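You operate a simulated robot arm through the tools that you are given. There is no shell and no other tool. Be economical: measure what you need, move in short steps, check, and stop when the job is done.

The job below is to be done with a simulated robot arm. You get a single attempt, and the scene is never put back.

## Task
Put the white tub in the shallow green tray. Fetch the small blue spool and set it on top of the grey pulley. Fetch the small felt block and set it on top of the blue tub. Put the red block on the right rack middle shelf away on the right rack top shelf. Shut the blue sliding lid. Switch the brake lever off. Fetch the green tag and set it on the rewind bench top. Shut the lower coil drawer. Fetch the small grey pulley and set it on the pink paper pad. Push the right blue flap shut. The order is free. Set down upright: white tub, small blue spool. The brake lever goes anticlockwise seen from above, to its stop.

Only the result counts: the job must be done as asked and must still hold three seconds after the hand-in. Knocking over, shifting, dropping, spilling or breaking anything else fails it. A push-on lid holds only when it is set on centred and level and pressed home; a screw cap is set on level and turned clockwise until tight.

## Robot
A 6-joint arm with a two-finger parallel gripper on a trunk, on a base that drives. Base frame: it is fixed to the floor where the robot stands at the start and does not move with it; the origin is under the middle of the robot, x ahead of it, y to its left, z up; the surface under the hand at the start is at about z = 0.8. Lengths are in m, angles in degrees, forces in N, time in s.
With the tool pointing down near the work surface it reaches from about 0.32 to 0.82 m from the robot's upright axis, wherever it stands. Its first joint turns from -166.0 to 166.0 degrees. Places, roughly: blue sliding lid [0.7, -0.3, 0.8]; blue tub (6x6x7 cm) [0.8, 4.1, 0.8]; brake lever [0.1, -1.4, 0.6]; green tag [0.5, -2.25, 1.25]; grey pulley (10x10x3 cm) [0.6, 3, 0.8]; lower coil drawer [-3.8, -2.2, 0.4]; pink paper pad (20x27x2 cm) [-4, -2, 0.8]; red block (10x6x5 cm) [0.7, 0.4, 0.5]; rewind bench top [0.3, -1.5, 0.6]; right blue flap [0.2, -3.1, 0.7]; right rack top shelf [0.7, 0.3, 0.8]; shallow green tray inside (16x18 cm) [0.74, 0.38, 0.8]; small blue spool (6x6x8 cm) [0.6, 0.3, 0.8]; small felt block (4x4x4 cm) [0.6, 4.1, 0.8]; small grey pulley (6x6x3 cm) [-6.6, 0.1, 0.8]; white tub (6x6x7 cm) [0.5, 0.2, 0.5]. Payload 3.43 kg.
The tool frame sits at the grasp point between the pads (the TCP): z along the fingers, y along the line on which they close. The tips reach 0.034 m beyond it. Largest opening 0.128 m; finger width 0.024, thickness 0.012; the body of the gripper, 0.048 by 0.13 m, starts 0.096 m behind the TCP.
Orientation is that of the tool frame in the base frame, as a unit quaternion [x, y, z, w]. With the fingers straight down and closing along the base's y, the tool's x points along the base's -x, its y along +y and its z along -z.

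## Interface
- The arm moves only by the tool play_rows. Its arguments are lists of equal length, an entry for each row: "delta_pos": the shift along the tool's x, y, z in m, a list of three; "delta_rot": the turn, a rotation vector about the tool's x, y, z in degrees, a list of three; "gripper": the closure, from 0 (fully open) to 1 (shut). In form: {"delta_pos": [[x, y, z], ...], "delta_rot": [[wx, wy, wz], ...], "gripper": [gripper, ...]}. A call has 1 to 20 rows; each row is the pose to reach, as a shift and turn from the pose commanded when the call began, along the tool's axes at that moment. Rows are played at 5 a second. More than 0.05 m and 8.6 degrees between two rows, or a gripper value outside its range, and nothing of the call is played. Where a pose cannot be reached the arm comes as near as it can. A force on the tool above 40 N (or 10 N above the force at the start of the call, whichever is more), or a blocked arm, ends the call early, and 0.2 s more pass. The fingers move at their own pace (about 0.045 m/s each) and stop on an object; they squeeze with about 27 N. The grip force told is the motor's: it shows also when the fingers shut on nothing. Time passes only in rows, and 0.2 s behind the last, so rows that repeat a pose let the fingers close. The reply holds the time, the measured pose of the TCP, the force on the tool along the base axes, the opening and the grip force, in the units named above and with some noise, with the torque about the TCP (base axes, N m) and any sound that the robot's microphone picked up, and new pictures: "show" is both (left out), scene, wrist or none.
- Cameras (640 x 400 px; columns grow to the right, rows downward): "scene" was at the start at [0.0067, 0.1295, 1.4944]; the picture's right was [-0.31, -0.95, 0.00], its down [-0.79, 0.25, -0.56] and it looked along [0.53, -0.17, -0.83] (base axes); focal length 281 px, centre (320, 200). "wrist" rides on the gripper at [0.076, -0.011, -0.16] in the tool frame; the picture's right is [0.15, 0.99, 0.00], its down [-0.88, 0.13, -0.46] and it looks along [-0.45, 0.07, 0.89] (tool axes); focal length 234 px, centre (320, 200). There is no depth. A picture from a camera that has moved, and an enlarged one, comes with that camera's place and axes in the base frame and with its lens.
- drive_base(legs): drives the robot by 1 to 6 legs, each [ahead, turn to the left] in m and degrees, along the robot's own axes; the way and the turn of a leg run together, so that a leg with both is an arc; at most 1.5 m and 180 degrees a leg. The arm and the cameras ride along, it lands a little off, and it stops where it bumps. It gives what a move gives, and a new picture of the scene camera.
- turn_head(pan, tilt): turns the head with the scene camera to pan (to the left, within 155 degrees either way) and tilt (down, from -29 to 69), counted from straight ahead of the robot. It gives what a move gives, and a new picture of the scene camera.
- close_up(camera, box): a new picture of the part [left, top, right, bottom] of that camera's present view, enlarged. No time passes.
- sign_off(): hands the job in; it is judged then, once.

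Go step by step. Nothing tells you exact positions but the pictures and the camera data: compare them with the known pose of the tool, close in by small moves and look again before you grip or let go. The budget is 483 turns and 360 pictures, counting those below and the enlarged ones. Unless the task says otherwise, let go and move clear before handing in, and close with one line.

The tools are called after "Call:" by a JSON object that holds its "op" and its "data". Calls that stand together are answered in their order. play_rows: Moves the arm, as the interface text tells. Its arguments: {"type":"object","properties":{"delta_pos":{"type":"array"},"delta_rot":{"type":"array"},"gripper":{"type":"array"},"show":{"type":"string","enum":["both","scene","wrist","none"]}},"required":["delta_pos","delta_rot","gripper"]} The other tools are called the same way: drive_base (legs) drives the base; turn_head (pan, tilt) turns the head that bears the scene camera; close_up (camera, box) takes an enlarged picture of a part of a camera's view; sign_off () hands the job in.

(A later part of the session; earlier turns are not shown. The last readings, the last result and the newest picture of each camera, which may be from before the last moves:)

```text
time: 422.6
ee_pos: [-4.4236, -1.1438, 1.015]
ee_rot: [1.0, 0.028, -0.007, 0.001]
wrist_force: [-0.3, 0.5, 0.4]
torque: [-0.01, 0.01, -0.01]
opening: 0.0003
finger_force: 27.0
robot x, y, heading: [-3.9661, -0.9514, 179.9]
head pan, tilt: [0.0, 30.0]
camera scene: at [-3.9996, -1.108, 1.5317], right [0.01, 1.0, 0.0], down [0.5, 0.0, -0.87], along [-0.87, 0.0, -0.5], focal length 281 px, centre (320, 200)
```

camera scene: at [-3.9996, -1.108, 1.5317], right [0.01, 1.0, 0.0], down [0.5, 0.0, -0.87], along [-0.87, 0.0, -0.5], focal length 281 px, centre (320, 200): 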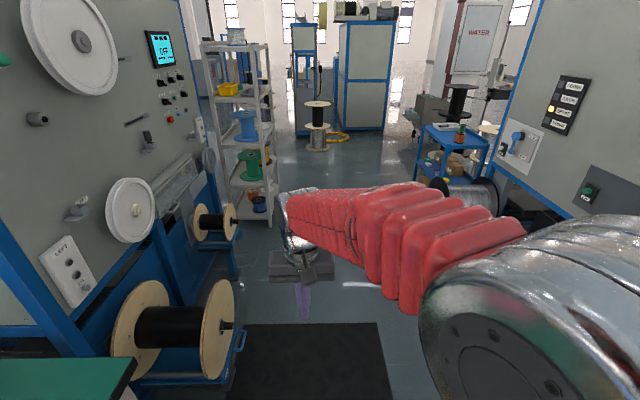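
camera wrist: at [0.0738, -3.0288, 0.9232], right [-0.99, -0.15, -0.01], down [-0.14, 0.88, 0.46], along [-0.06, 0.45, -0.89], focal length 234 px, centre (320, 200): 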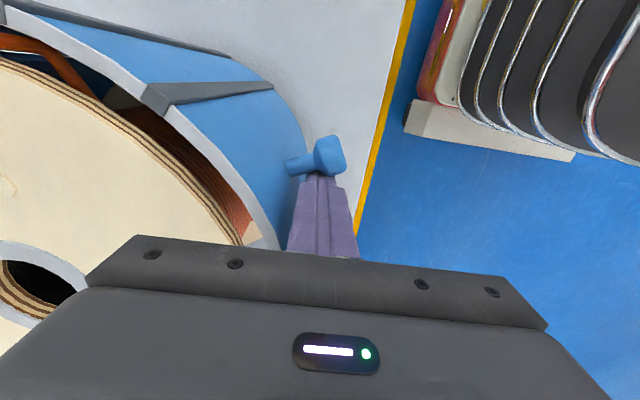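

Corridor is clear. Driving further to be beside the cart.

Call:
{"op": "drive_base", "data": {"legs": [[1.3, 0], [1.1, 0]]}}

Call:
{"op": "turn_head", "data": {"pan": -75, "tilt": 40}}

```text
time: 438.0
ee_pos: [-6.8185, -1.1269, 1.0142]
ee_rot: [1.0, 0.025, -0.008, 0.001]
wrist_force: [0.5, 0.4, 0.4]
torque: [0.03, 0.02, 0.03]
opening: 0.0
finger_force: 27.0
robot x, y, heading: [-6.3623, -0.936, 179.2]
head pan, tilt: [0.0, 30.0]
camera scene: at [-6.3925, -1.094, 1.5317], right [0.01, 1.0, 0.0], down [0.5, -0.01, -0.87], along [-0.87, 0.01, -0.5], focal length 281 px, centre (320, 200)
```

scene: 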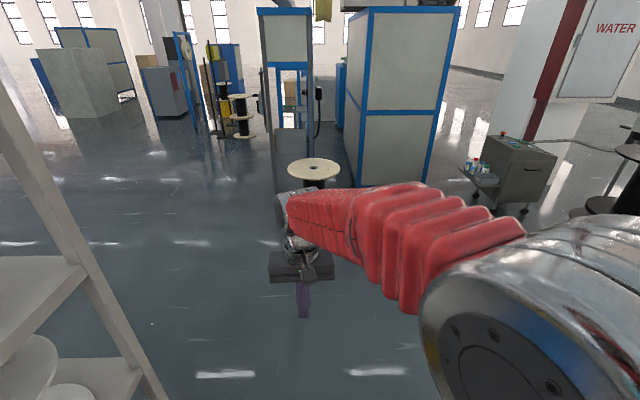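

```text
time: 439.4
ee_pos: [-6.8163, -1.1258, 1.0152]
ee_rot: [1.0, 0.025, -0.007, 0.002]
wrist_force: [0.1, 0.0, 0.8]
torque: [0.01, 0.01, -0.01]
opening: 0.0001
finger_force: 27.0
robot x, y, heading: [-6.3604, -0.9408, 179.3]
head pan, tilt: [-75.0, 40.0]
camera scene: at [-6.3231, -1.0128, 1.5163], right [0.97, 0.25, 0.0], down [0.16, -0.62, -0.77], along [-0.19, 0.74, -0.64], focal length 281 px, centre (320, 200)
```

scene: 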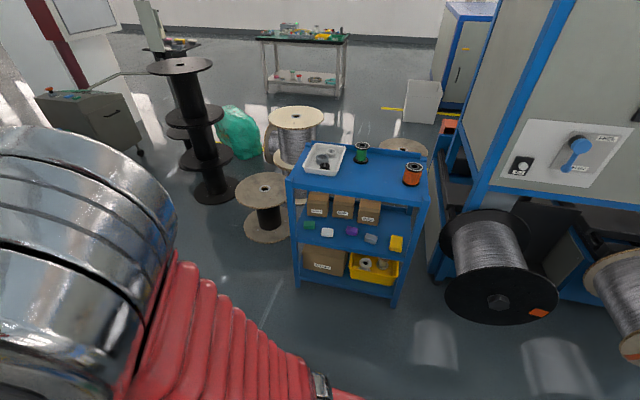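

Call:
{"op": "close_up", "data": {"camera": "scene", "box": [272, 120, 448, 230]}}

Call:
{"op": "close_up", "data": {"camera": "scene", "box": [288, 130, 368, 180]}}

```text
3.64 times, centred on (360, 175) of scene
camera zoom: at [-6.3231, -1.0128, 1.5163], right [0.97, 0.25, 0.0], down [0.16, -0.62, -0.77], along [-0.19, 0.74, -0.64], focal length 1021 px, centre (174, 291)
```

zoom: 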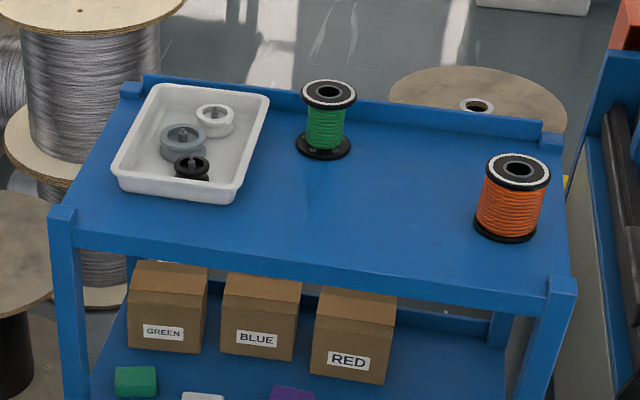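

```text
8.00 times, centred on (328, 155) of scene
camera zoom: at [-6.3231, -1.0128, 1.5163], right [0.97, 0.25, 0.0], down [0.16, -0.62, -0.77], along [-0.19, 0.74, -0.64], focal length 2246 px, centre (256, 560)
```

zoom: 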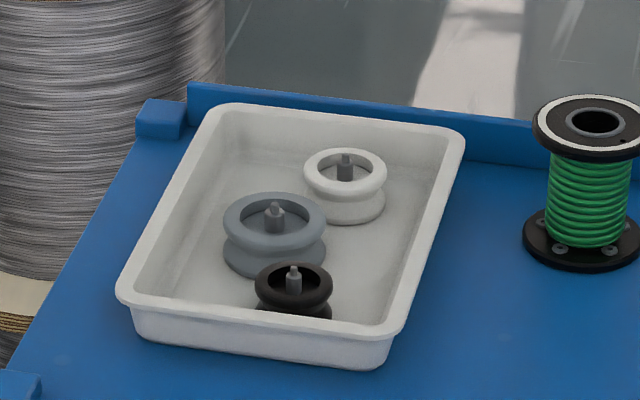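

The small grey pulley is in the white tray at ≈(−6.587, 0.068), with black and white pulleys nearby; gripping along x leaves room. Turning to face the cart.

Call:
{"op": "drive_base", "data": {"legs": [[0, -45], [0, -44.5]]}}

Call:
{"op": "turn_head", "data": {"pan": 10, "tilt": 50}}

```text
time: 445.7
ee_pos: [-6.5519, -0.4801, 1.0146]
ee_rot: [0.729, -0.685, -0.007, -0.005]
wrist_force: [0.4, -0.1, 0.3]
torque: [0.01, 0.03, 0.02]
opening: 0.0001
finger_force: 27.2
robot x, y, heading: [-6.4127, -0.9379, 90.5]
head pan, tilt: [-75.0, 40.0]
camera scene: at [-6.4883, -0.9742, 1.5164], right [0.27, -0.96, 0.0], down [-0.62, -0.17, -0.77], along [0.74, 0.2, -0.64], focal length 281 px, centre (320, 200)
```

scene: 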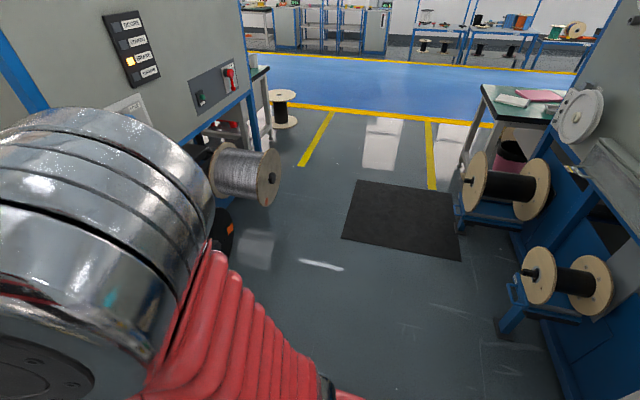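

```text
time: 447.3
ee_pos: [-6.5515, -0.4796, 1.015]
ee_rot: [0.728, -0.685, -0.006, -0.004]
wrist_force: [-0.7, -0.1, -0.1]
torque: [0.0, -0.01, 0.03]
opening: 0.0
finger_force: 27.2
robot x, y, heading: [-6.408, -0.941, 90.4]
head pan, tilt: [10.0, 50.0]
camera scene: at [-6.5842, -0.9223, 1.5021], right [0.98, 0.18, 0.0], down [0.14, -0.75, -0.64], along [-0.12, 0.63, -0.77], focal length 281 px, centre (320, 200)
```

scene: 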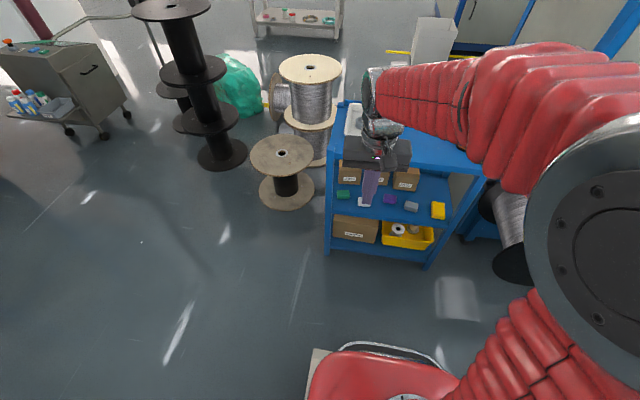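

Driving forward 0.3 m with the hand over the cart front, and opening the fingers.

Call:
{"op": "drive_base", "data": {"legs": [[0.3, 0]]}}

Call:
{"op": "play_rows", "data": {"delta_pos": [[-0.03, 0, 0], [-0.06, 0, 0], [-0.09, 0, 0], [-0.12, 0, 0]], "delta_rot": [[0, 0, 0], [0, 0, 0], [0, 0, 0], [0, 0, 0]], "gripper": [0.35, 0.35, 0.35, 0.35], "show": "both"}}

Call:
{"op": "close_up", "data": {"camera": "wrist", "box": [224, 80, 416, 200]}}

```text
time: 449.8
ee_pos: [-6.5562, -0.1808, 1.0145]
ee_rot: [0.729, -0.685, -0.006, -0.004]
wrist_force: [0.4, 0.4, 0.6]
torque: [0.01, -0.01, 0.02]
opening: 0.0001
finger_force: 26.5
robot x, y, heading: [-6.417, -0.6374, 90.6]
head pan, tilt: [10.0, 50.0]
camera scene: at [-6.5873, -0.6219, 1.5021], right [0.98, 0.19, 0.0], down [0.14, -0.75, -0.64], along [-0.12, 0.63, -0.77], focal length 281 px, centre (320, 200)
```

scene: 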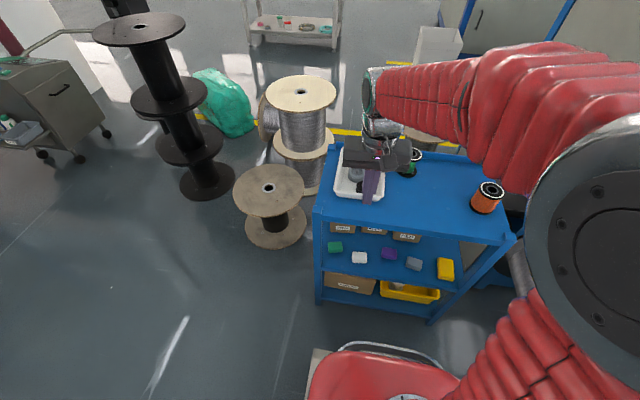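

```text
time: 450.8
ee_pos: [-6.5634, -0.06, 1.017]
ee_rot: [0.729, -0.684, -0.006, -0.004]
wrist_force: [-0.1, -0.8, -0.8]
torque: [0.01, -0.01, 0.0]
opening: 0.0836
finger_force: 0.2
robot x, y, heading: [-6.4156, -0.6357, 90.7]
head pan, tilt: [10.0, 50.0]
camera scene: at [-6.5873, -0.622, 1.5021], right [0.98, 0.19, 0.0], down [0.14, -0.75, -0.64], along [-0.12, 0.63, -0.77], focal length 281 px, centre (320, 200)
camera wrist: at [-6.5464, -0.1372, 1.175], right [-0.98, -0.21, 0.0], down [-0.18, 0.86, 0.47], along [-0.1, 0.46, -0.88], focal length 234 px, centre (320, 200)
```

scene: 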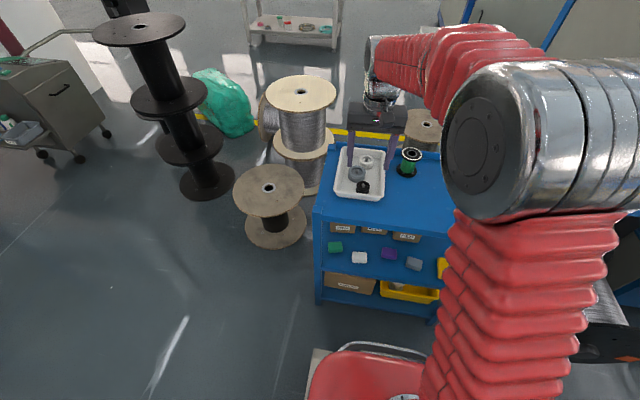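
wrist: 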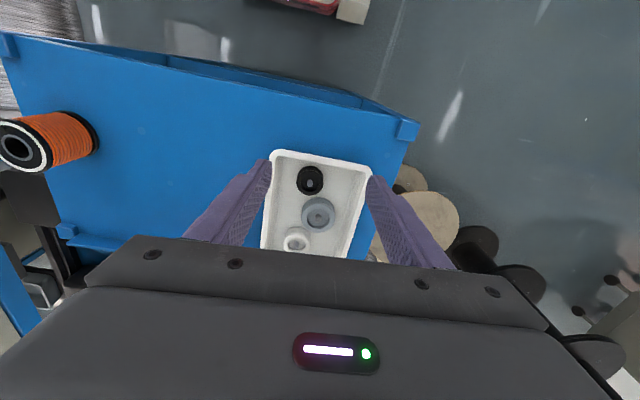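

```text
3.33 times, centred on (320, 140) of wrist
camera zoom: at [-6.5464, -0.1372, 1.175], right [-0.98, -0.21, 0.0], down [-0.18, 0.86, 0.47], along [-0.1, 0.46, -0.88], focal length 781 px, centre (320, 400)
```

zoom: 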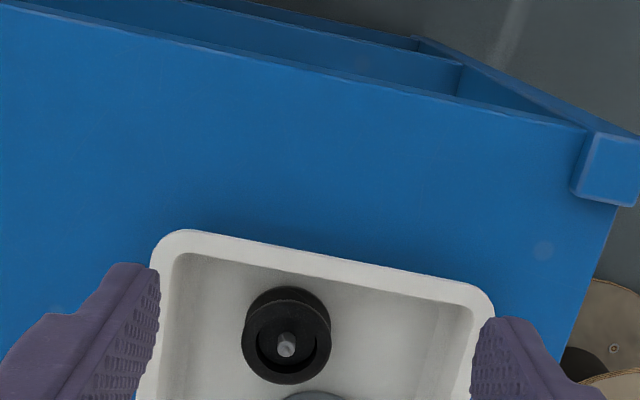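

Pulley rim ≈(−6.584, 0.050), top z≈0.852. Moving above it with a 7 cm opening.

Call:
{"op": "play_rows", "data": {"delta_pos": [[-0.036, 0.005, 0.01], [-0.073, 0.009, 0.03], [-0.1093, 0.0136, 0.05], [-0.1093, 0.0136, 0.085]], "delta_rot": [[0, 0, 0], [0, 0, 0], [0, 0, 0], [0, 0, 0]], "gripper": [0.453, 0.453, 0.453, 0.453], "show": "both"}}

Call:
{"op": "close_up", "data": {"camera": "wrist", "box": [224, 100, 416, 220]}}

Call:
{"op": "close_up", "data": {"camera": "scene", "box": [304, 130, 432, 210]}}

```text
time: 451.8
ee_pos: [-6.5847, 0.0498, 0.9341]
ee_rot: [0.729, -0.685, -0.006, -0.004]
wrist_force: [-0.3, 0.2, -0.5]
torque: [0.04, 0.03, 0.02]
opening: 0.0703
finger_force: 0.0
robot x, y, heading: [-6.4156, -0.6354, 90.6]
head pan, tilt: [10.0, 50.0]
camera scene: at [-6.5873, -0.6218, 1.5021], right [0.98, 0.19, 0.0], down [0.14, -0.75, -0.64], along [-0.12, 0.63, -0.77], focal length 281 px, centre (320, 200)
camera wrist: at [-6.5674, -0.0269, 1.0918], right [-0.98, -0.21, 0.0], down [-0.18, 0.86, 0.47], along [-0.1, 0.46, -0.88], focal length 234 px, centre (320, 200)
```

scene: 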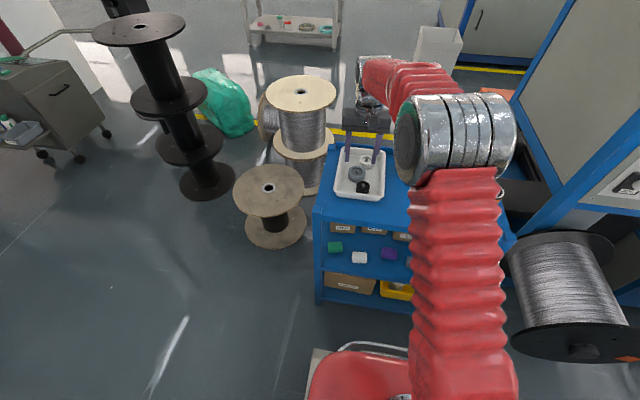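
wrist: 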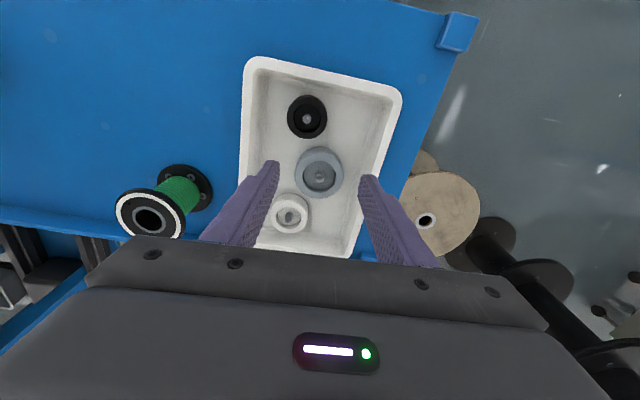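

```text
3.33 times, centred on (320, 160) of wrist
camera zoom: at [-6.5674, -0.0269, 1.0918], right [-0.98, -0.21, 0.0], down [-0.18, 0.86, 0.47], along [-0.1, 0.46, -0.88], focal length 781 px, centre (320, 333)
```

zoom: 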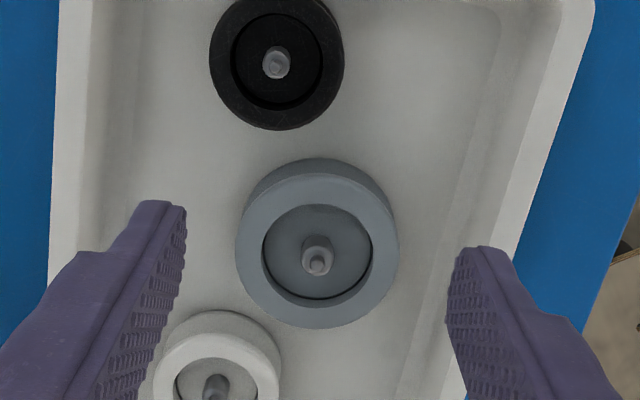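

```text
5.00 times, centred on (368, 170) of scene
camera zoom: at [-6.5873, -0.6218, 1.5021], right [0.98, 0.19, 0.0], down [0.14, -0.75, -0.64], along [-0.12, 0.63, -0.77], focal length 1404 px, centre (80, 350)
```

zoom: 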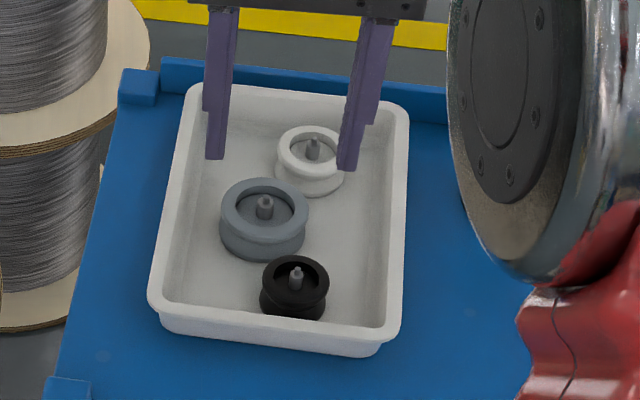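

Refined with three views: pulley at (−6.589, 0.073), top z≈0.838. Descending with fingers straddling it.

Call:
{"op": "play_rows", "data": {"delta_pos": [[-0.0222, 0.0028, 0.0], [-0.0222, 0.0028, 0.03], [-0.0222, 0.0028, 0.06]], "delta_rot": [[0, 0, 0], [0, 0, 0], [0, 0, 0]], "gripper": [0.453, 0.453, 0.453], "show": "wrist"}}

Call:
{"op": "close_up", "data": {"camera": "scene", "box": [328, 145, 408, 195]}}

```text
time: 452.6
ee_pos: [-6.5882, 0.0744, 0.8729]
ee_rot: [0.729, -0.684, -0.006, -0.004]
wrist_force: [0.0, 0.1, -0.3]
torque: [0.02, 0.01, 0.0]
opening: 0.0696
finger_force: 0.1
robot x, y, heading: [-6.4129, -0.6353, 90.7]
head pan, tilt: [10.0, 50.0]
camera wrist: at [-6.571, -0.0027, 1.0322], right [-0.98, -0.21, 0.0], down [-0.18, 0.86, 0.47], along [-0.1, 0.46, -0.88], focal length 234 px, centre (320, 200)
```

wrist: 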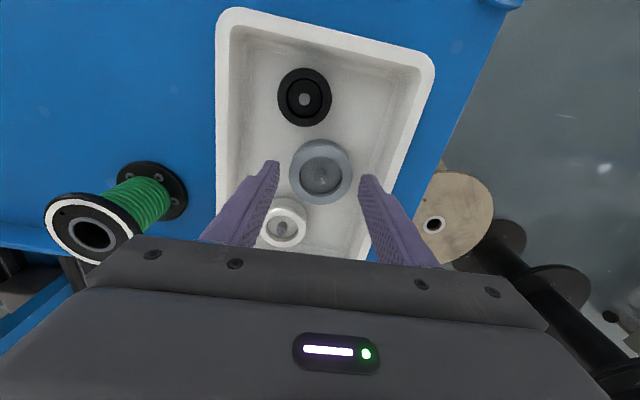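

```text
8.00 times, centred on (368, 170) of scene
camera zoom: at [-6.5873, -0.6216, 1.5021], right [0.98, 0.19, 0.0], down [0.14, -0.75, -0.64], along [-0.12, 0.63, -0.77], focal length 2246 px, centre (-64, 440)
```

zoom: 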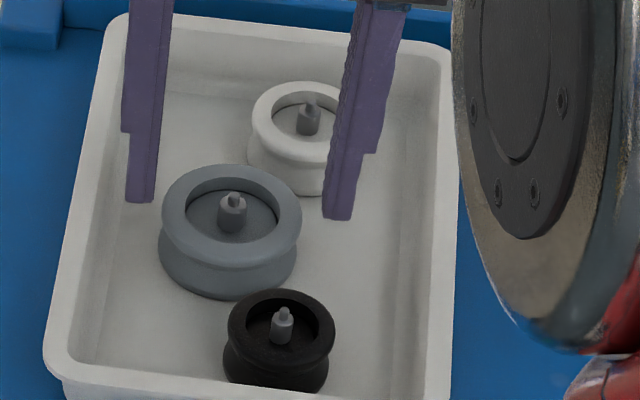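

Aligned within millimetres. Descending to the tray floor level and closing.

Call:
{"op": "play_rows", "data": {"delta_pos": [[0, 0.002, 0.015], [0, 0.002, 0.025], [0, 0.002, 0.025], [0, 0.002, 0.025], [0, 0.002, 0.025]], "delta_rot": [[0, 0, 0], [0, 0, 0], [0, 0, 0], [0, 0, 0], [0, 0, 0]], "gripper": [0.453, 0.453, 1, 1, 1], "show": "wrist"}}

Call:
{"op": "close_up", "data": {"camera": "scene", "box": [328, 145, 408, 195]}}

```text
time: 453.8
ee_pos: [-6.5908, 0.0734, 0.849]
ee_rot: [0.729, -0.685, -0.005, -0.004]
wrist_force: [0.1, 0.0, -0.3]
torque: [-0.03, 0.01, -0.03]
opening: 0.0582
finger_force: 26.9
robot x, y, heading: [-6.415, -0.6348, 90.9]
head pan, tilt: [10.0, 50.0]
camera wrist: at [-6.5737, -0.0036, 1.007], right [-0.98, -0.21, 0.0], down [-0.18, 0.86, 0.47], along [-0.1, 0.46, -0.88], focal length 234 px, centre (320, 200)
```

wrist: 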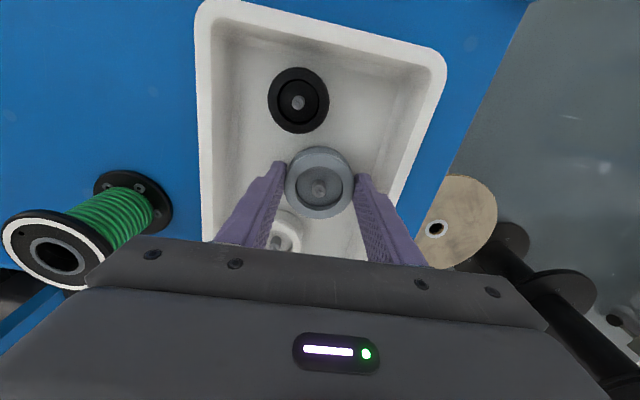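

```text
8.00 times, centred on (368, 170) of scene
camera zoom: at [-6.5873, -0.6215, 1.5021], right [0.98, 0.19, 0.0], down [0.14, -0.75, -0.64], along [-0.12, 0.63, -0.77], focal length 2246 px, centre (-64, 440)
```

zoom: 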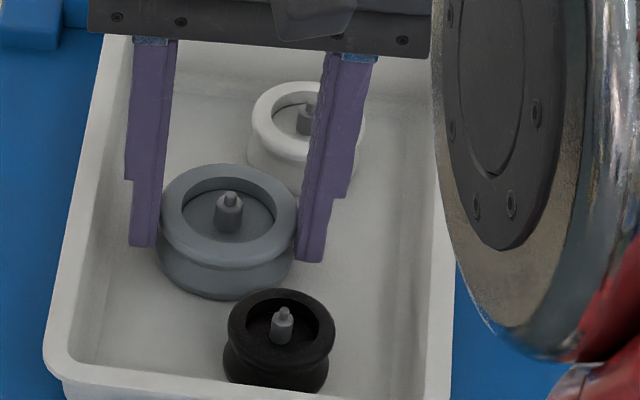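

Grey pulley gripped. Lifting straight up and retracting.

Call:
{"op": "play_rows", "data": {"delta_pos": [[0, 0, -0.03], [0, 0, -0.07], [0, 0, -0.115], [0, 0, -0.16], [0.04, 0, -0.17], [0.085, 0, -0.17], [0.13, 0, -0.17], [0.175, 0, -0.17], [0.22, 0, -0.17]], "delta_rot": [[0, 0, 0], [0, 0, 0], [0, 0, 0], [0, 0, 0], [0, 0, 0], [0, 0, 0], [0, 0, 0], [0, 0, 0], [0, 0, 0]], "gripper": [1, 1, 1, 1, 1, 1, 1, 1, 1], "show": "both"}}

```text
time: 455.8
ee_pos: [-6.576, -0.1499, 1.0146]
ee_rot: [0.73, -0.683, -0.006, -0.003]
wrist_force: [0.0, 0.2, -0.9]
torque: [-0.03, -0.02, -0.01]
opening: 0.0582
finger_force: 27.6
robot x, y, heading: [-6.417, -0.6385, 90.7]
head pan, tilt: [10.0, 50.0]
camera scene: at [-6.5873, -0.6215, 1.5021], right [0.98, 0.19, 0.0], down [0.14, -0.75, -0.64], along [-0.12, 0.63, -0.77], focal length 281 px, centre (320, 200)
camera wrist: at [-6.5592, -0.2268, 1.1732], right [-0.98, -0.21, 0.0], down [-0.19, 0.86, 0.47], along [-0.1, 0.46, -0.88], focal length 234 px, centre (320, 200)
```

scene: 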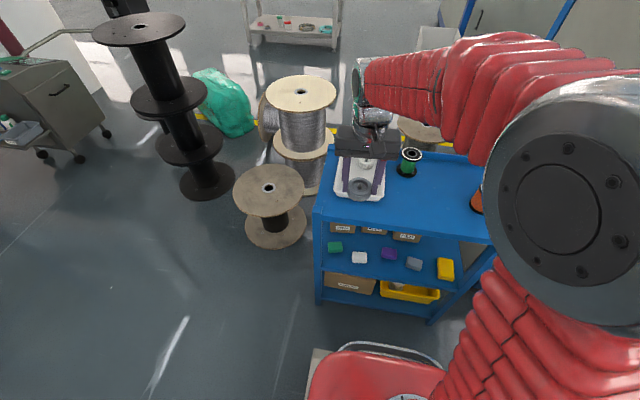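
wrist: 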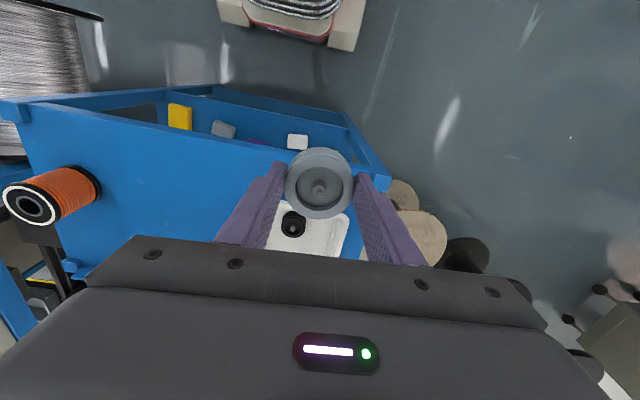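

Pulley in hand. Backing out and driving east to the LINE B bench, approaching it from its north side.

Call:
{"op": "drive_base", "data": {"legs": [[-0.3, 0], [0, -45], [0, -45.7]]}}

Call:
{"op": "turn_head", "data": {"pan": -15, "tilt": 25}}

```text
time: 464.4
ee_pos: [-5.9221, -0.7782, 1.0145]
ee_rot: [-0.029, 1.0, 0.0, 0.007]
wrist_force: [0.0, 1.5, -1.1]
torque: [-0.01, 0.03, 0.02]
opening: 0.0582
finger_force: 27.2
robot x, y, heading: [-6.4064, -0.881, 1.6]
head pan, tilt: [10.0, 50.0]
stopped in leg 3: the robot was blocked; the commanded pose is now the measured one
camera scene: at [-6.3999, -0.7066, 1.5021], right [0.2, -0.98, 0.0], down [-0.75, -0.15, -0.64], along [0.63, 0.13, -0.77], focal length 281 px, centre (320, 200)
```

scene: 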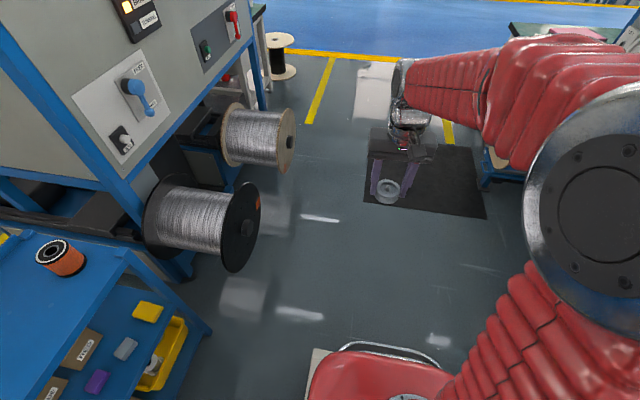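

```text
time: 465.3
ee_pos: [-5.9223, -0.7769, 1.0162]
ee_rot: [-0.03, 1.0, 0.0, 0.007]
wrist_force: [0.0, 0.1, 0.3]
torque: [-0.01, 0.0, -0.05]
opening: 0.0581
finger_force: 26.9
robot x, y, heading: [-6.4087, -0.8801, 1.4]
head pan, tilt: [-15.0, 25.0]
camera scene: at [-6.3858, -0.7433, 1.5396], right [-0.23, -0.97, 0.0], down [-0.41, 0.1, -0.91], along [0.88, -0.21, -0.42], focal length 281 px, centre (320, 200)
```

scene: 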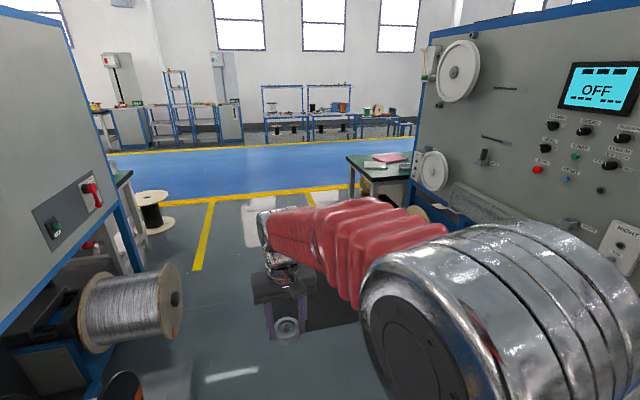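

Clear path east. Driving to stand north of the bench.

Call:
{"op": "drive_base", "data": {"legs": [[0, -3.5], [1.3, 0], [1.1, 0]]}}

Call:
{"op": "turn_head", "data": {"pan": -80, "tilt": 35}}

```text
time: 481.1
ee_pos: [-3.5256, -0.8507, 1.0161]
ee_rot: [-0.013, 1.0, 0.001, 0.007]
wrist_force: [0.1, -0.3, -0.6]
torque: [-0.02, 0.0, -0.01]
opening: 0.0581
finger_force: 27.2
robot x, y, heading: [-4.0187, -0.9402, -0.4]
head pan, tilt: [-15.0, 25.0]
camera scene: at [-3.9886, -0.8041, 1.5396], right [-0.26, -0.96, 0.0], down [-0.41, 0.11, -0.91], along [0.87, -0.24, -0.42], focal length 281 px, centre (320, 200)
```

scene: 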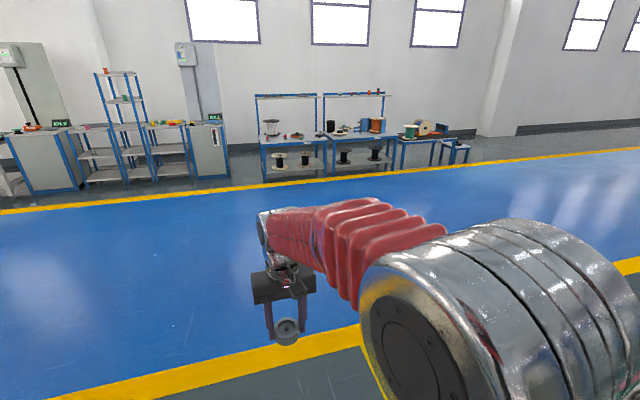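

```text
time: 482.5
ee_pos: [-3.5258, -0.8511, 1.0152]
ee_rot: [-0.013, 1.0, 0.001, 0.007]
wrist_force: [-0.1, -0.5, -0.2]
torque: [-0.01, -0.02, -0.07]
opening: 0.0583
finger_force: 27.6
robot x, y, heading: [-4.0159, -0.94, -0.4]
head pan, tilt: [-80.0, 35.0]
camera scene: at [-4.0625, -0.8667, 1.5239], right [-0.99, -0.17, 0.0], down [-0.1, 0.57, -0.82], along [0.14, -0.81, -0.57], focal length 281 px, centre (320, 200)
```

scene: 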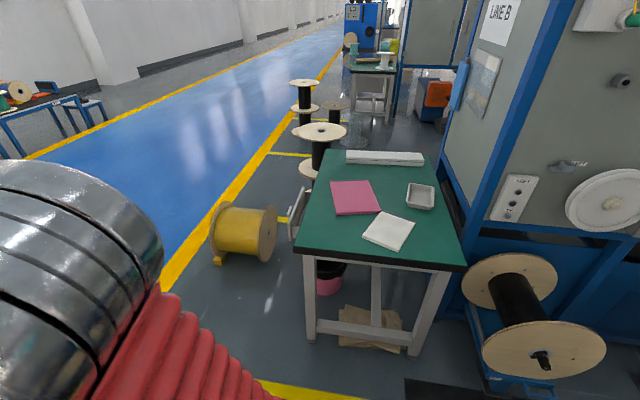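

Pink pad centre ≈(−4.04, −1.94). Turning south and moving up to the bench's end.

Call:
{"op": "drive_base", "data": {"legs": [[0, -45], [0, -44.6], [0.25, 0]]}}

Call:
{"op": "turn_head", "data": {"pan": 5, "tilt": 50}}

```text
time: 488.9
ee_pos: [-3.9304, -1.431, 1.0172]
ee_rot: [0.698, 0.716, -0.004, 0.005]
wrist_force: [-1.1, -0.3, -0.3]
torque: [0.0, 0.05, -0.03]
opening: 0.0579
finger_force: 27.0
robot x, y, heading: [-3.9587, -0.939, -89.1]
head pan, tilt: [-80.0, 35.0]
stopped in leg 2: the robot was blocked; the commanded pose is now the measured one
camera scene: at [-3.8931, -0.8938, 1.5239], right [-0.19, 0.98, 0.0], down [0.56, 0.11, -0.82], along [-0.8, -0.15, -0.57], focal length 281 px, centre (320, 200)
```

scene: 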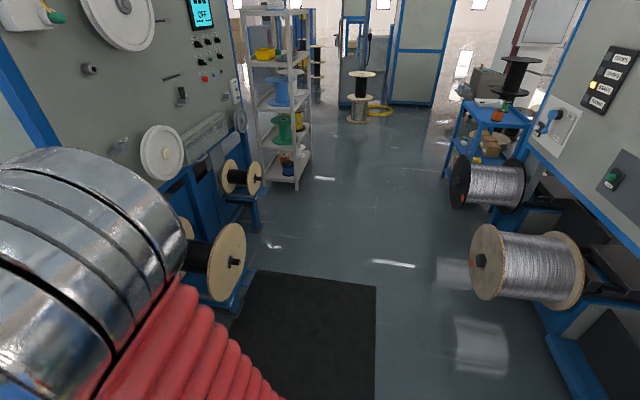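

```text
time: 490.5
ee_pos: [-3.9295, -1.4318, 1.0179]
ee_rot: [0.697, 0.717, -0.004, 0.006]
wrist_force: [-0.5, -1.2, -0.1]
torque: [0.0, 0.03, -0.03]
opening: 0.0578
finger_force: 27.1
robot x, y, heading: [-3.9585, -0.9424, -89.3]
head pan, tilt: [5.0, 50.0]
camera scene: at [-3.7988, -0.954, 1.5022], right [-0.99, -0.1, 0.0], down [-0.08, 0.76, -0.64], along [0.06, -0.64, -0.77], focal length 281 px, centre (320, 200)
```

scene: 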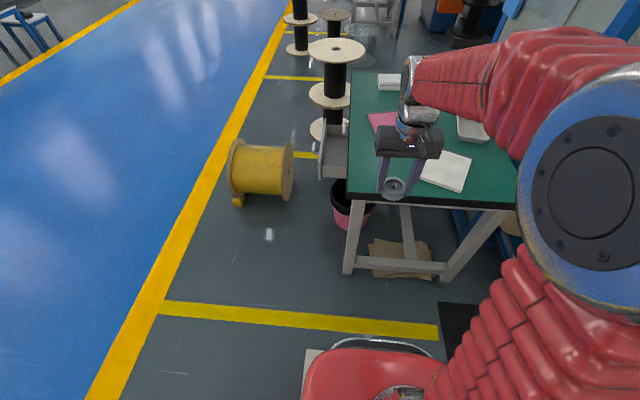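

Moving forward to bring the pad within reach.

Call:
{"op": "drive_base", "data": {"legs": [[0.27, 0]]}}

Call:
{"op": "close_up", "data": {"camera": "scene", "box": [280, 60, 520, 210]}}

Call:
{"op": "close_up", "data": {"camera": "wrist", "box": [0, 0, 640, 400]}}

```text
time: 492.8
ee_pos: [-3.9253, -1.7004, 1.016]
ee_rot: [0.696, 0.718, -0.005, 0.005]
wrist_force: [0.8, 0.1, -1.5]
torque: [0.03, 0.02, -0.01]
opening: 0.0578
finger_force: 27.1
robot x, y, heading: [-3.956, -1.2093, -89.4]
head pan, tilt: [5.0, 50.0]
camera scene: at [-3.795, -1.2219, 1.5021], right [-0.99, -0.1, 0.0], down [-0.08, 0.76, -0.64], along [0.07, -0.64, -0.77], focal length 281 px, centre (320, 200)
```

scene: 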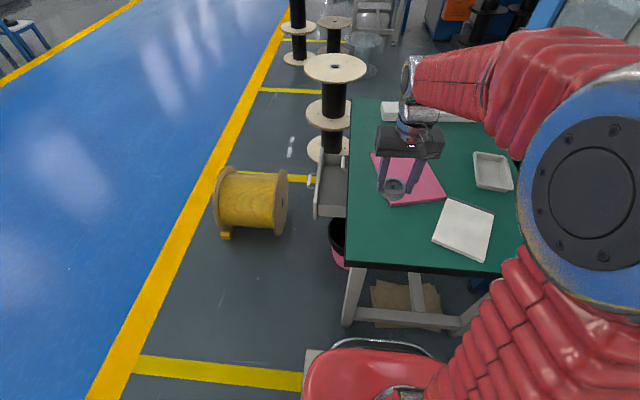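

```text
2.67 times, centred on (400, 135) of scene
camera zoom: at [-3.795, -1.2219, 1.5021], right [-0.99, -0.1, 0.0], down [-0.08, 0.76, -0.64], along [0.07, -0.64, -0.77], focal length 749 px, centre (107, 373)
```

zoom: 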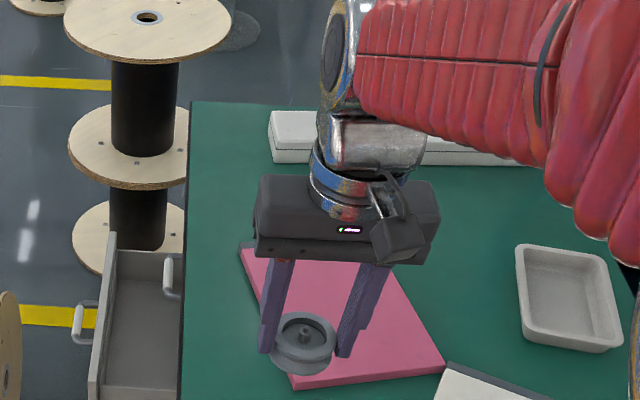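

```text
1.00 times, centred on (320, 200) of wrist (not enlarged: the box is as wide or as high as the picture)
camera zoom: at [-3.9384, -1.6218, 1.1758], right [0.98, 0.18, 0.0], down [0.16, -0.87, 0.47], along [0.08, -0.46, -0.88], focal length 234 px, centre (320, 200)
```

zoom: 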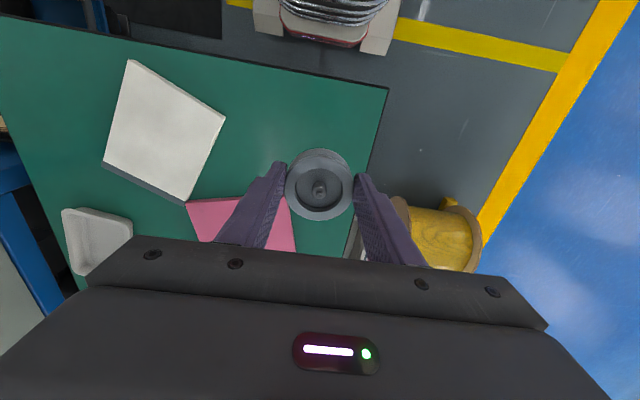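

Pad centre ≈(−4.03, −1.97). Moving the pulley above it.

Call:
{"op": "play_rows", "data": {"delta_pos": [[-0.0365, -0.0161, 0], [-0.0729, -0.0323, 0], [-0.1094, -0.0484, 0], [-0.1459, -0.0646, 0.01], [-0.1824, -0.0807, 0.03], [-0.2188, -0.0969, 0.06], [-0.2553, -0.113, 0.09]], "delta_rot": [[0, 0, 0], [0, 0, 0], [0, 0, 0], [0, 0, 0], [0, 0, 0], [0, 0, 0], [0, 0, 0]], "gripper": [1, 1, 1, 1, 1, 1, 1], "show": "both"}}

Call:
{"op": "close_up", "data": {"camera": "scene", "box": [320, 60, 560, 210]}}

```text
time: 494.4
ee_pos: [-4.0298, -1.9579, 0.931]
ee_rot: [0.696, 0.718, -0.005, 0.006]
wrist_force: [-0.2, 0.5, -0.6]
torque: [-0.03, 0.01, 0.0]
opening: 0.0578
finger_force: 26.9
robot x, y, heading: [-3.9574, -1.2065, -89.4]
head pan, tilt: [5.0, 50.0]
camera scene: at [-3.795, -1.2218, 1.5022], right [-0.99, -0.1, 0.0], down [-0.08, 0.76, -0.64], along [0.07, -0.64, -0.77], focal length 281 px, centre (320, 200)
camera wrist: at [-4.043, -1.8813, 1.0892], right [0.98, 0.18, 0.0], down [0.16, -0.87, 0.47], along [0.08, -0.46, -0.88], focal length 234 px, centre (320, 200)
```

scene: 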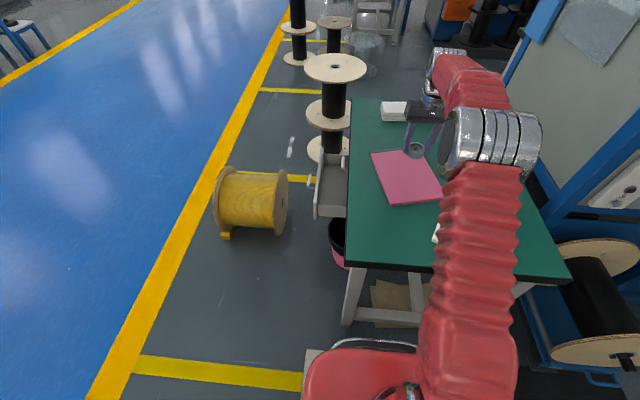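
wrist: 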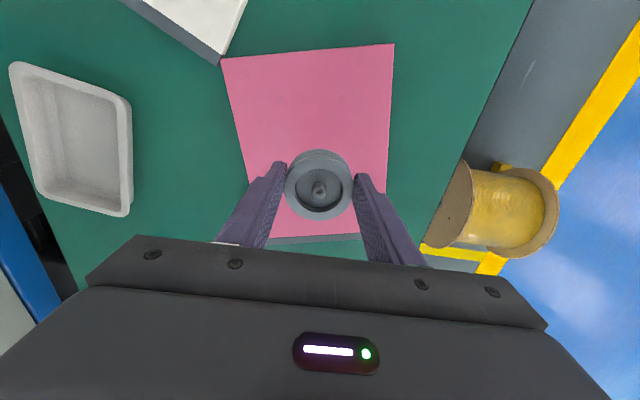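

```text
2.67 times, centred on (440, 135) of scene
camera zoom: at [-3.795, -1.2218, 1.5022], right [-0.99, -0.1, 0.0], down [-0.08, 0.76, -0.64], along [0.07, -0.64, -0.77], focal length 749 px, centre (0, 373)
```

zoom: 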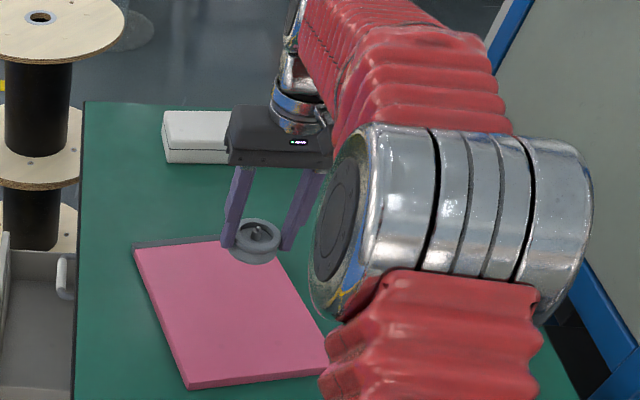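

Within the pad's outline. Lowering until contact.

Call:
{"op": "play_rows", "data": {"delta_pos": [[-0.01, 0, 0.03], [-0.015, 0, 0.06], [-0.015, 0, 0.073], [-0.015, 0, 0.08], [-0.015, 0, 0.086], [-0.015, 0, 0.092]], "delta_rot": [[0, 0, 0], [0, 0, 0], [0, 0, 0], [0, 0, 0], [0, 0, 0], [0, 0, 0]], "gripper": [1, 1, 1, 1, 1, 1], "show": "wrist"}}

```text
time: 495.8
ee_pos: [-4.0292, -1.976, 0.8394]
ee_rot: [0.696, 0.718, -0.004, 0.005]
wrist_force: [-0.4, 0.5, 0.1]
torque: [-0.02, -0.03, 0.02]
opening: 0.0578
finger_force: 26.8
robot x, y, heading: [-3.9567, -1.2115, -89.1]
head pan, tilt: [5.0, 50.0]
camera wrist: at [-4.0429, -1.8981, 0.9978], right [0.98, 0.18, 0.0], down [0.16, -0.87, 0.47], along [0.08, -0.46, -0.88], focal length 234 px, centre (320, 200)
```

wrist: 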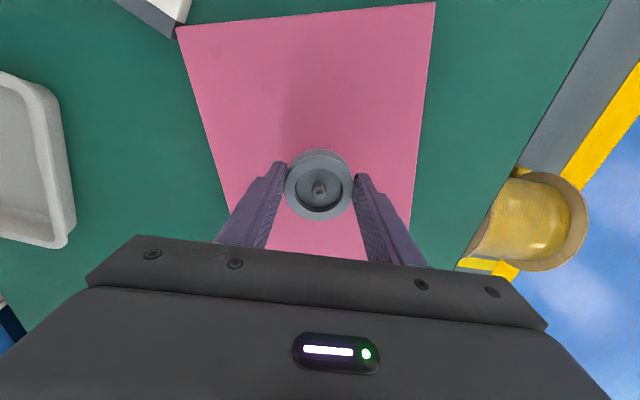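

No contact yet; continuing down in small steps.

Call:
{"op": "play_rows", "data": {"delta_pos": [[0, 0, 0.005], [0, 0, 0.01], [0, 0, 0.014], [0, 0, 0.018], [0, 0, 0.022]], "delta_rot": [[0, 0, 0], [0, 0, 0], [0, 0, 0], [0, 0, 0], [0, 0, 0]], "gripper": [1, 1, 1, 1, 1], "show": "none"}}

```text
time: 497.0
ee_pos: [-4.0291, -1.9756, 0.8212]
ee_rot: [0.697, 0.717, -0.006, 0.006]
wrist_force: [-1.1, 4.9, 18.4]
torque: [0.17, 0.07, -0.11]
opening: 0.0578
finger_force: 27.3
robot x, y, heading: [-3.9595, -1.2068, -89.0]
head pan, tilt: [5.0, 50.0]
```

Contact at z 0.821. Easing up slightly, releasing and rising.

Call:
{"op": "play_rows", "data": {"delta_pos": [[0, 0, -0.002], [0, 0, -0.002], [0, 0, -0.002], [0, 0, -0.002], [0, 0, -0.03], [0, 0, -0.07], [0, 0, -0.115], [0, 0, -0.16]], "delta_rot": [[0, 0, 0], [0, 0, 0], [0, 0, 0], [0, 0, 0], [0, 0, 0], [0, 0, 0], [0, 0, 0], [0, 0, 0]], "gripper": [0.56, 0.5, 0.4, 0.3, 0.3, 0.3, 0.3, 0.3], "show": "both"}}

```text
time: 498.8
ee_pos: [-4.0307, -1.9741, 0.9768]
ee_rot: [0.696, 0.718, -0.004, 0.005]
wrist_force: [-0.3, 0.0, -0.9]
torque: [0.01, 0.02, -0.02]
opening: 0.0899
finger_force: 0.0
robot x, y, heading: [-3.9542, -1.2069, -88.9]
head pan, tilt: [5.0, 50.0]
camera scene: at [-3.795, -1.2224, 1.5021], right [-0.99, -0.1, 0.0], down [-0.08, 0.76, -0.64], along [0.07, -0.64, -0.77], focal length 281 px, centre (320, 200)
camera wrist: at [-4.0432, -1.8961, 1.1356], right [0.98, 0.18, 0.0], down [0.16, -0.87, 0.47], along [0.08, -0.46, -0.88], focal length 234 px, centre (320, 200)
```

scene: 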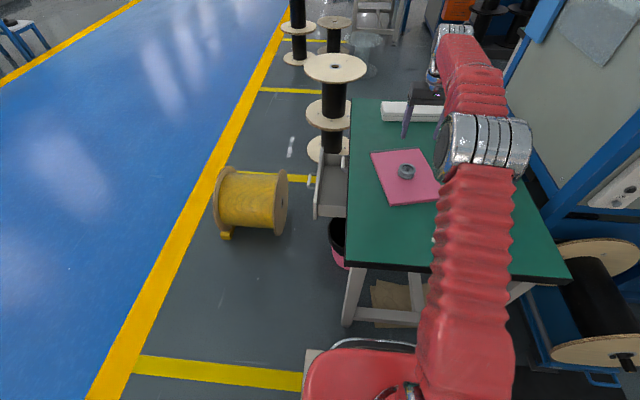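
wrist: 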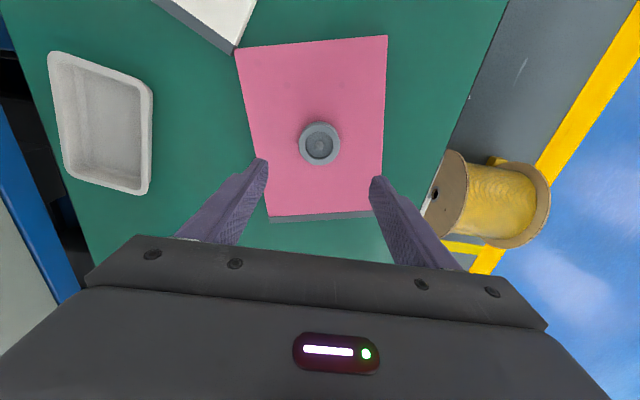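

The pulley sits on the pad. Now the drawer; zooming on it.

Call:
{"op": "close_up", "data": {"camera": "scene", "box": [280, 130, 376, 230]}}

Call:
{"op": "turn_head", "data": {"pan": 35, "tilt": 40}}

```text
4.00 times, centred on (328, 180) of scene
camera zoom: at [-3.795, -1.2224, 1.5021], right [-0.99, -0.1, 0.0], down [-0.08, 0.76, -0.64], along [0.07, -0.64, -0.77], focal length 1123 px, centre (288, 280)
```

zoom: 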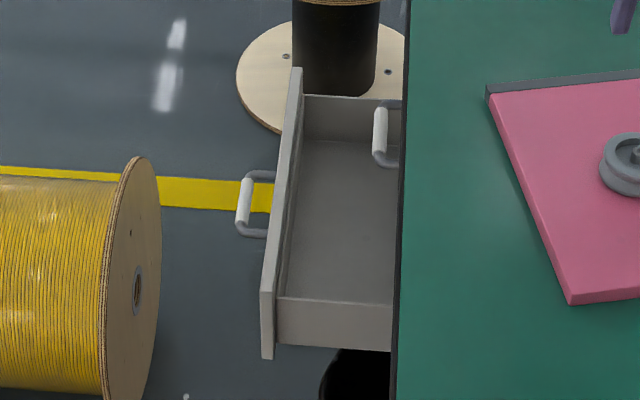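

```text
time: 499.8
ee_pos: [-4.0292, -1.973, 0.9776]
ee_rot: [0.696, 0.718, -0.003, 0.006]
wrist_force: [0.5, 0.6, -0.4]
torque: [0.0, -0.02, -0.01]
opening: 0.0896
finger_force: 0.1
robot x, y, heading: [-3.9596, -1.2097, -89.0]
head pan, tilt: [35.0, 40.0]
camera scene: at [-3.7531, -1.2145, 1.5163], right [-0.81, -0.59, 0.0], down [-0.38, 0.52, -0.77], along [0.45, -0.62, -0.64], focal length 281 px, centre (320, 200)
```

scene: 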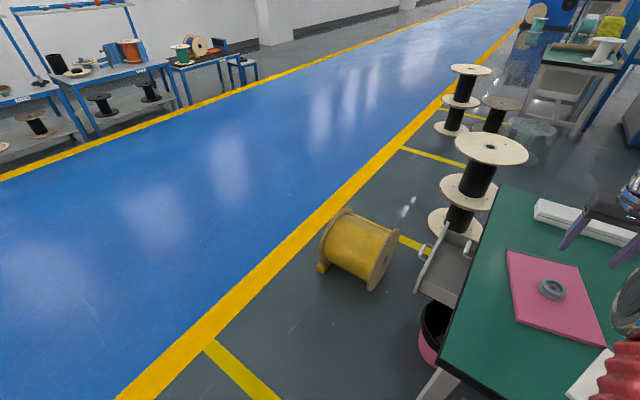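

The lower drawer is out by ~16 cm (front at x≈−3.68, handle ≈(−3.62, −2.27)); a yellow drum stands in front of it. I'll retract and reposition north-east of the bench.

Call:
{"op": "play_rows", "data": {"delta_pos": [[0.045, 0, 0], [0.09, 0, -0.01], [0.135, 0, -0.02], [0.18, 0, -0.03], [0.225, 0, -0.04], [0.27, 0, -0.05]], "delta_rot": [[0, 0, 0], [0, 0, 0], [0, 0, 0], [0, 0, 0], [0, 0, 0], [0, 0, 0]], "gripper": [1, 1, 1, 1, 1, 1], "show": "none"}}

Call:
{"op": "drive_base", "data": {"legs": [[-0.27, 0], [0, 44], [0.72, 0], [0, -44]]}}

Call:
{"op": "turn_head", "data": {"pan": -10, "tilt": 45}}

```text
time: 501.2
ee_pos: [-4.0387, -1.7037, 1.0221]
ee_rot: [0.696, 0.718, -0.005, 0.006]
wrist_force: [-1.3, -0.6, -0.3]
torque: [0.02, -0.01, 0.03]
opening: 0.0
finger_force: 27.1
robot x, y, heading: [-3.9584, -1.206, -89.1]
head pan, tilt: [35.0, 40.0]
```

```text
time: 513.9
ee_pos: [-3.5438, -1.9444, 1.0227]
ee_rot: [0.7, 0.714, -0.005, 0.005]
wrist_force: [0.7, -0.5, -0.4]
torque: [-0.01, 0.02, 0.0]
opening: 0.0
finger_force: 27.1
robot x, y, heading: [-3.4239, -1.4519, -89.4]
head pan, tilt: [35.0, 40.0]
camera scene: at [-3.2195, -1.4568, 1.5164], right [-0.81, -0.58, 0.0], down [-0.38, 0.52, -0.77], along [0.45, -0.62, -0.64], focal length 281 px, centre (320, 200)
```

scene: 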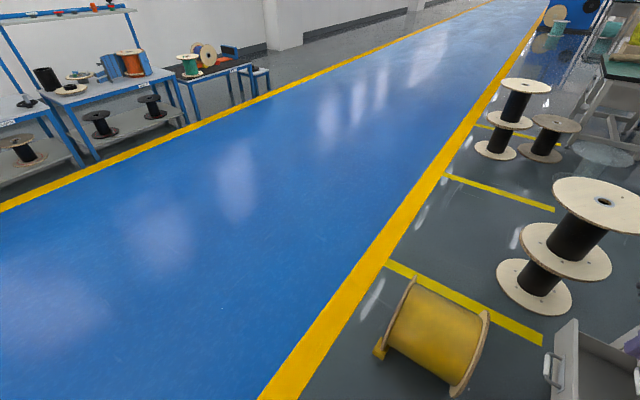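

```text
time: 515.0
ee_pos: [-3.5442, -1.9452, 1.0241]
ee_rot: [0.7, 0.714, -0.004, 0.006]
wrist_force: [-0.4, -0.9, 0.3]
torque: [-0.02, 0.0, 0.01]
opening: 0.0
finger_force: 27.1
robot x, y, heading: [-3.4244, -1.4501, -89.2]
head pan, tilt: [-10.0, 45.0]
camera scene: at [-3.2822, -1.4675, 1.5091], right [-0.99, 0.16, 0.0], down [0.11, 0.7, -0.71], along [-0.11, -0.7, -0.71], focal length 281 px, centre (320, 200)
```

scene: 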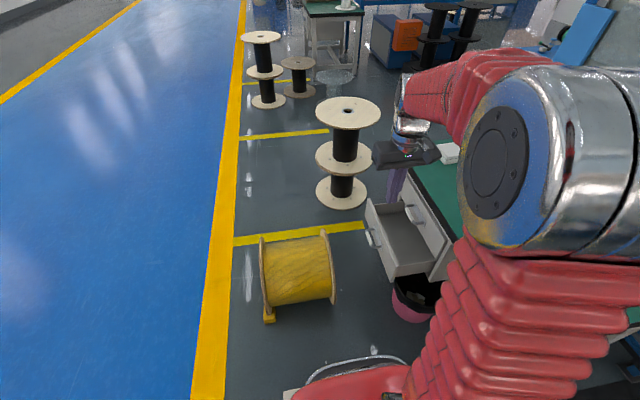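

Call:
{"op": "close_up", "data": {"camera": "scene", "box": [240, 170, 480, 320]}}

Call:
{"op": "close_up", "data": {"camera": "wrist", "box": [0, 0, 640, 400]}}

```text
2.67 times, centred on (360, 245) of scene
camera zoom: at [-3.2822, -1.4675, 1.5091], right [-0.99, 0.16, 0.0], down [0.11, 0.7, -0.71], along [-0.11, -0.7, -0.71], focal length 749 px, centre (213, 80)
```

zoom: 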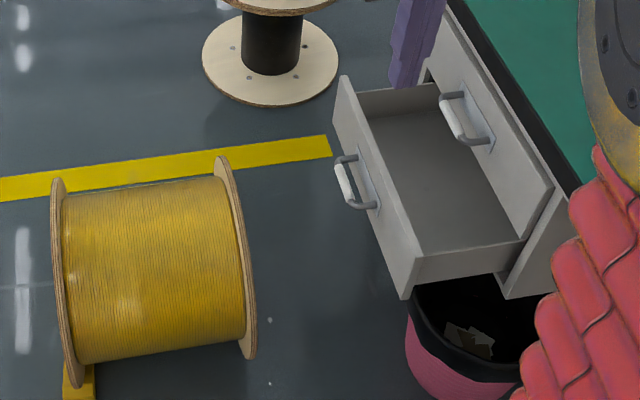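

```text
1.00 times, centred on (320, 200) of wrist (not enlarged: the box is as wide or as high as the picture)
camera zoom: at [-3.5555, -1.8663, 1.1822], right [0.99, 0.17, 0.0], down [0.15, -0.87, 0.47], along [0.08, -0.46, -0.88], focal length 234 px, centre (320, 200)
```

zoom: 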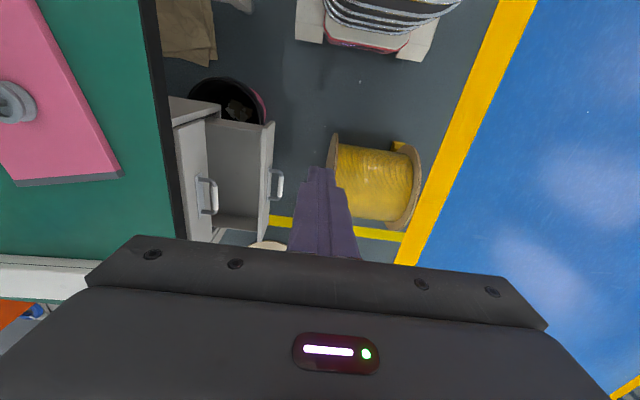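

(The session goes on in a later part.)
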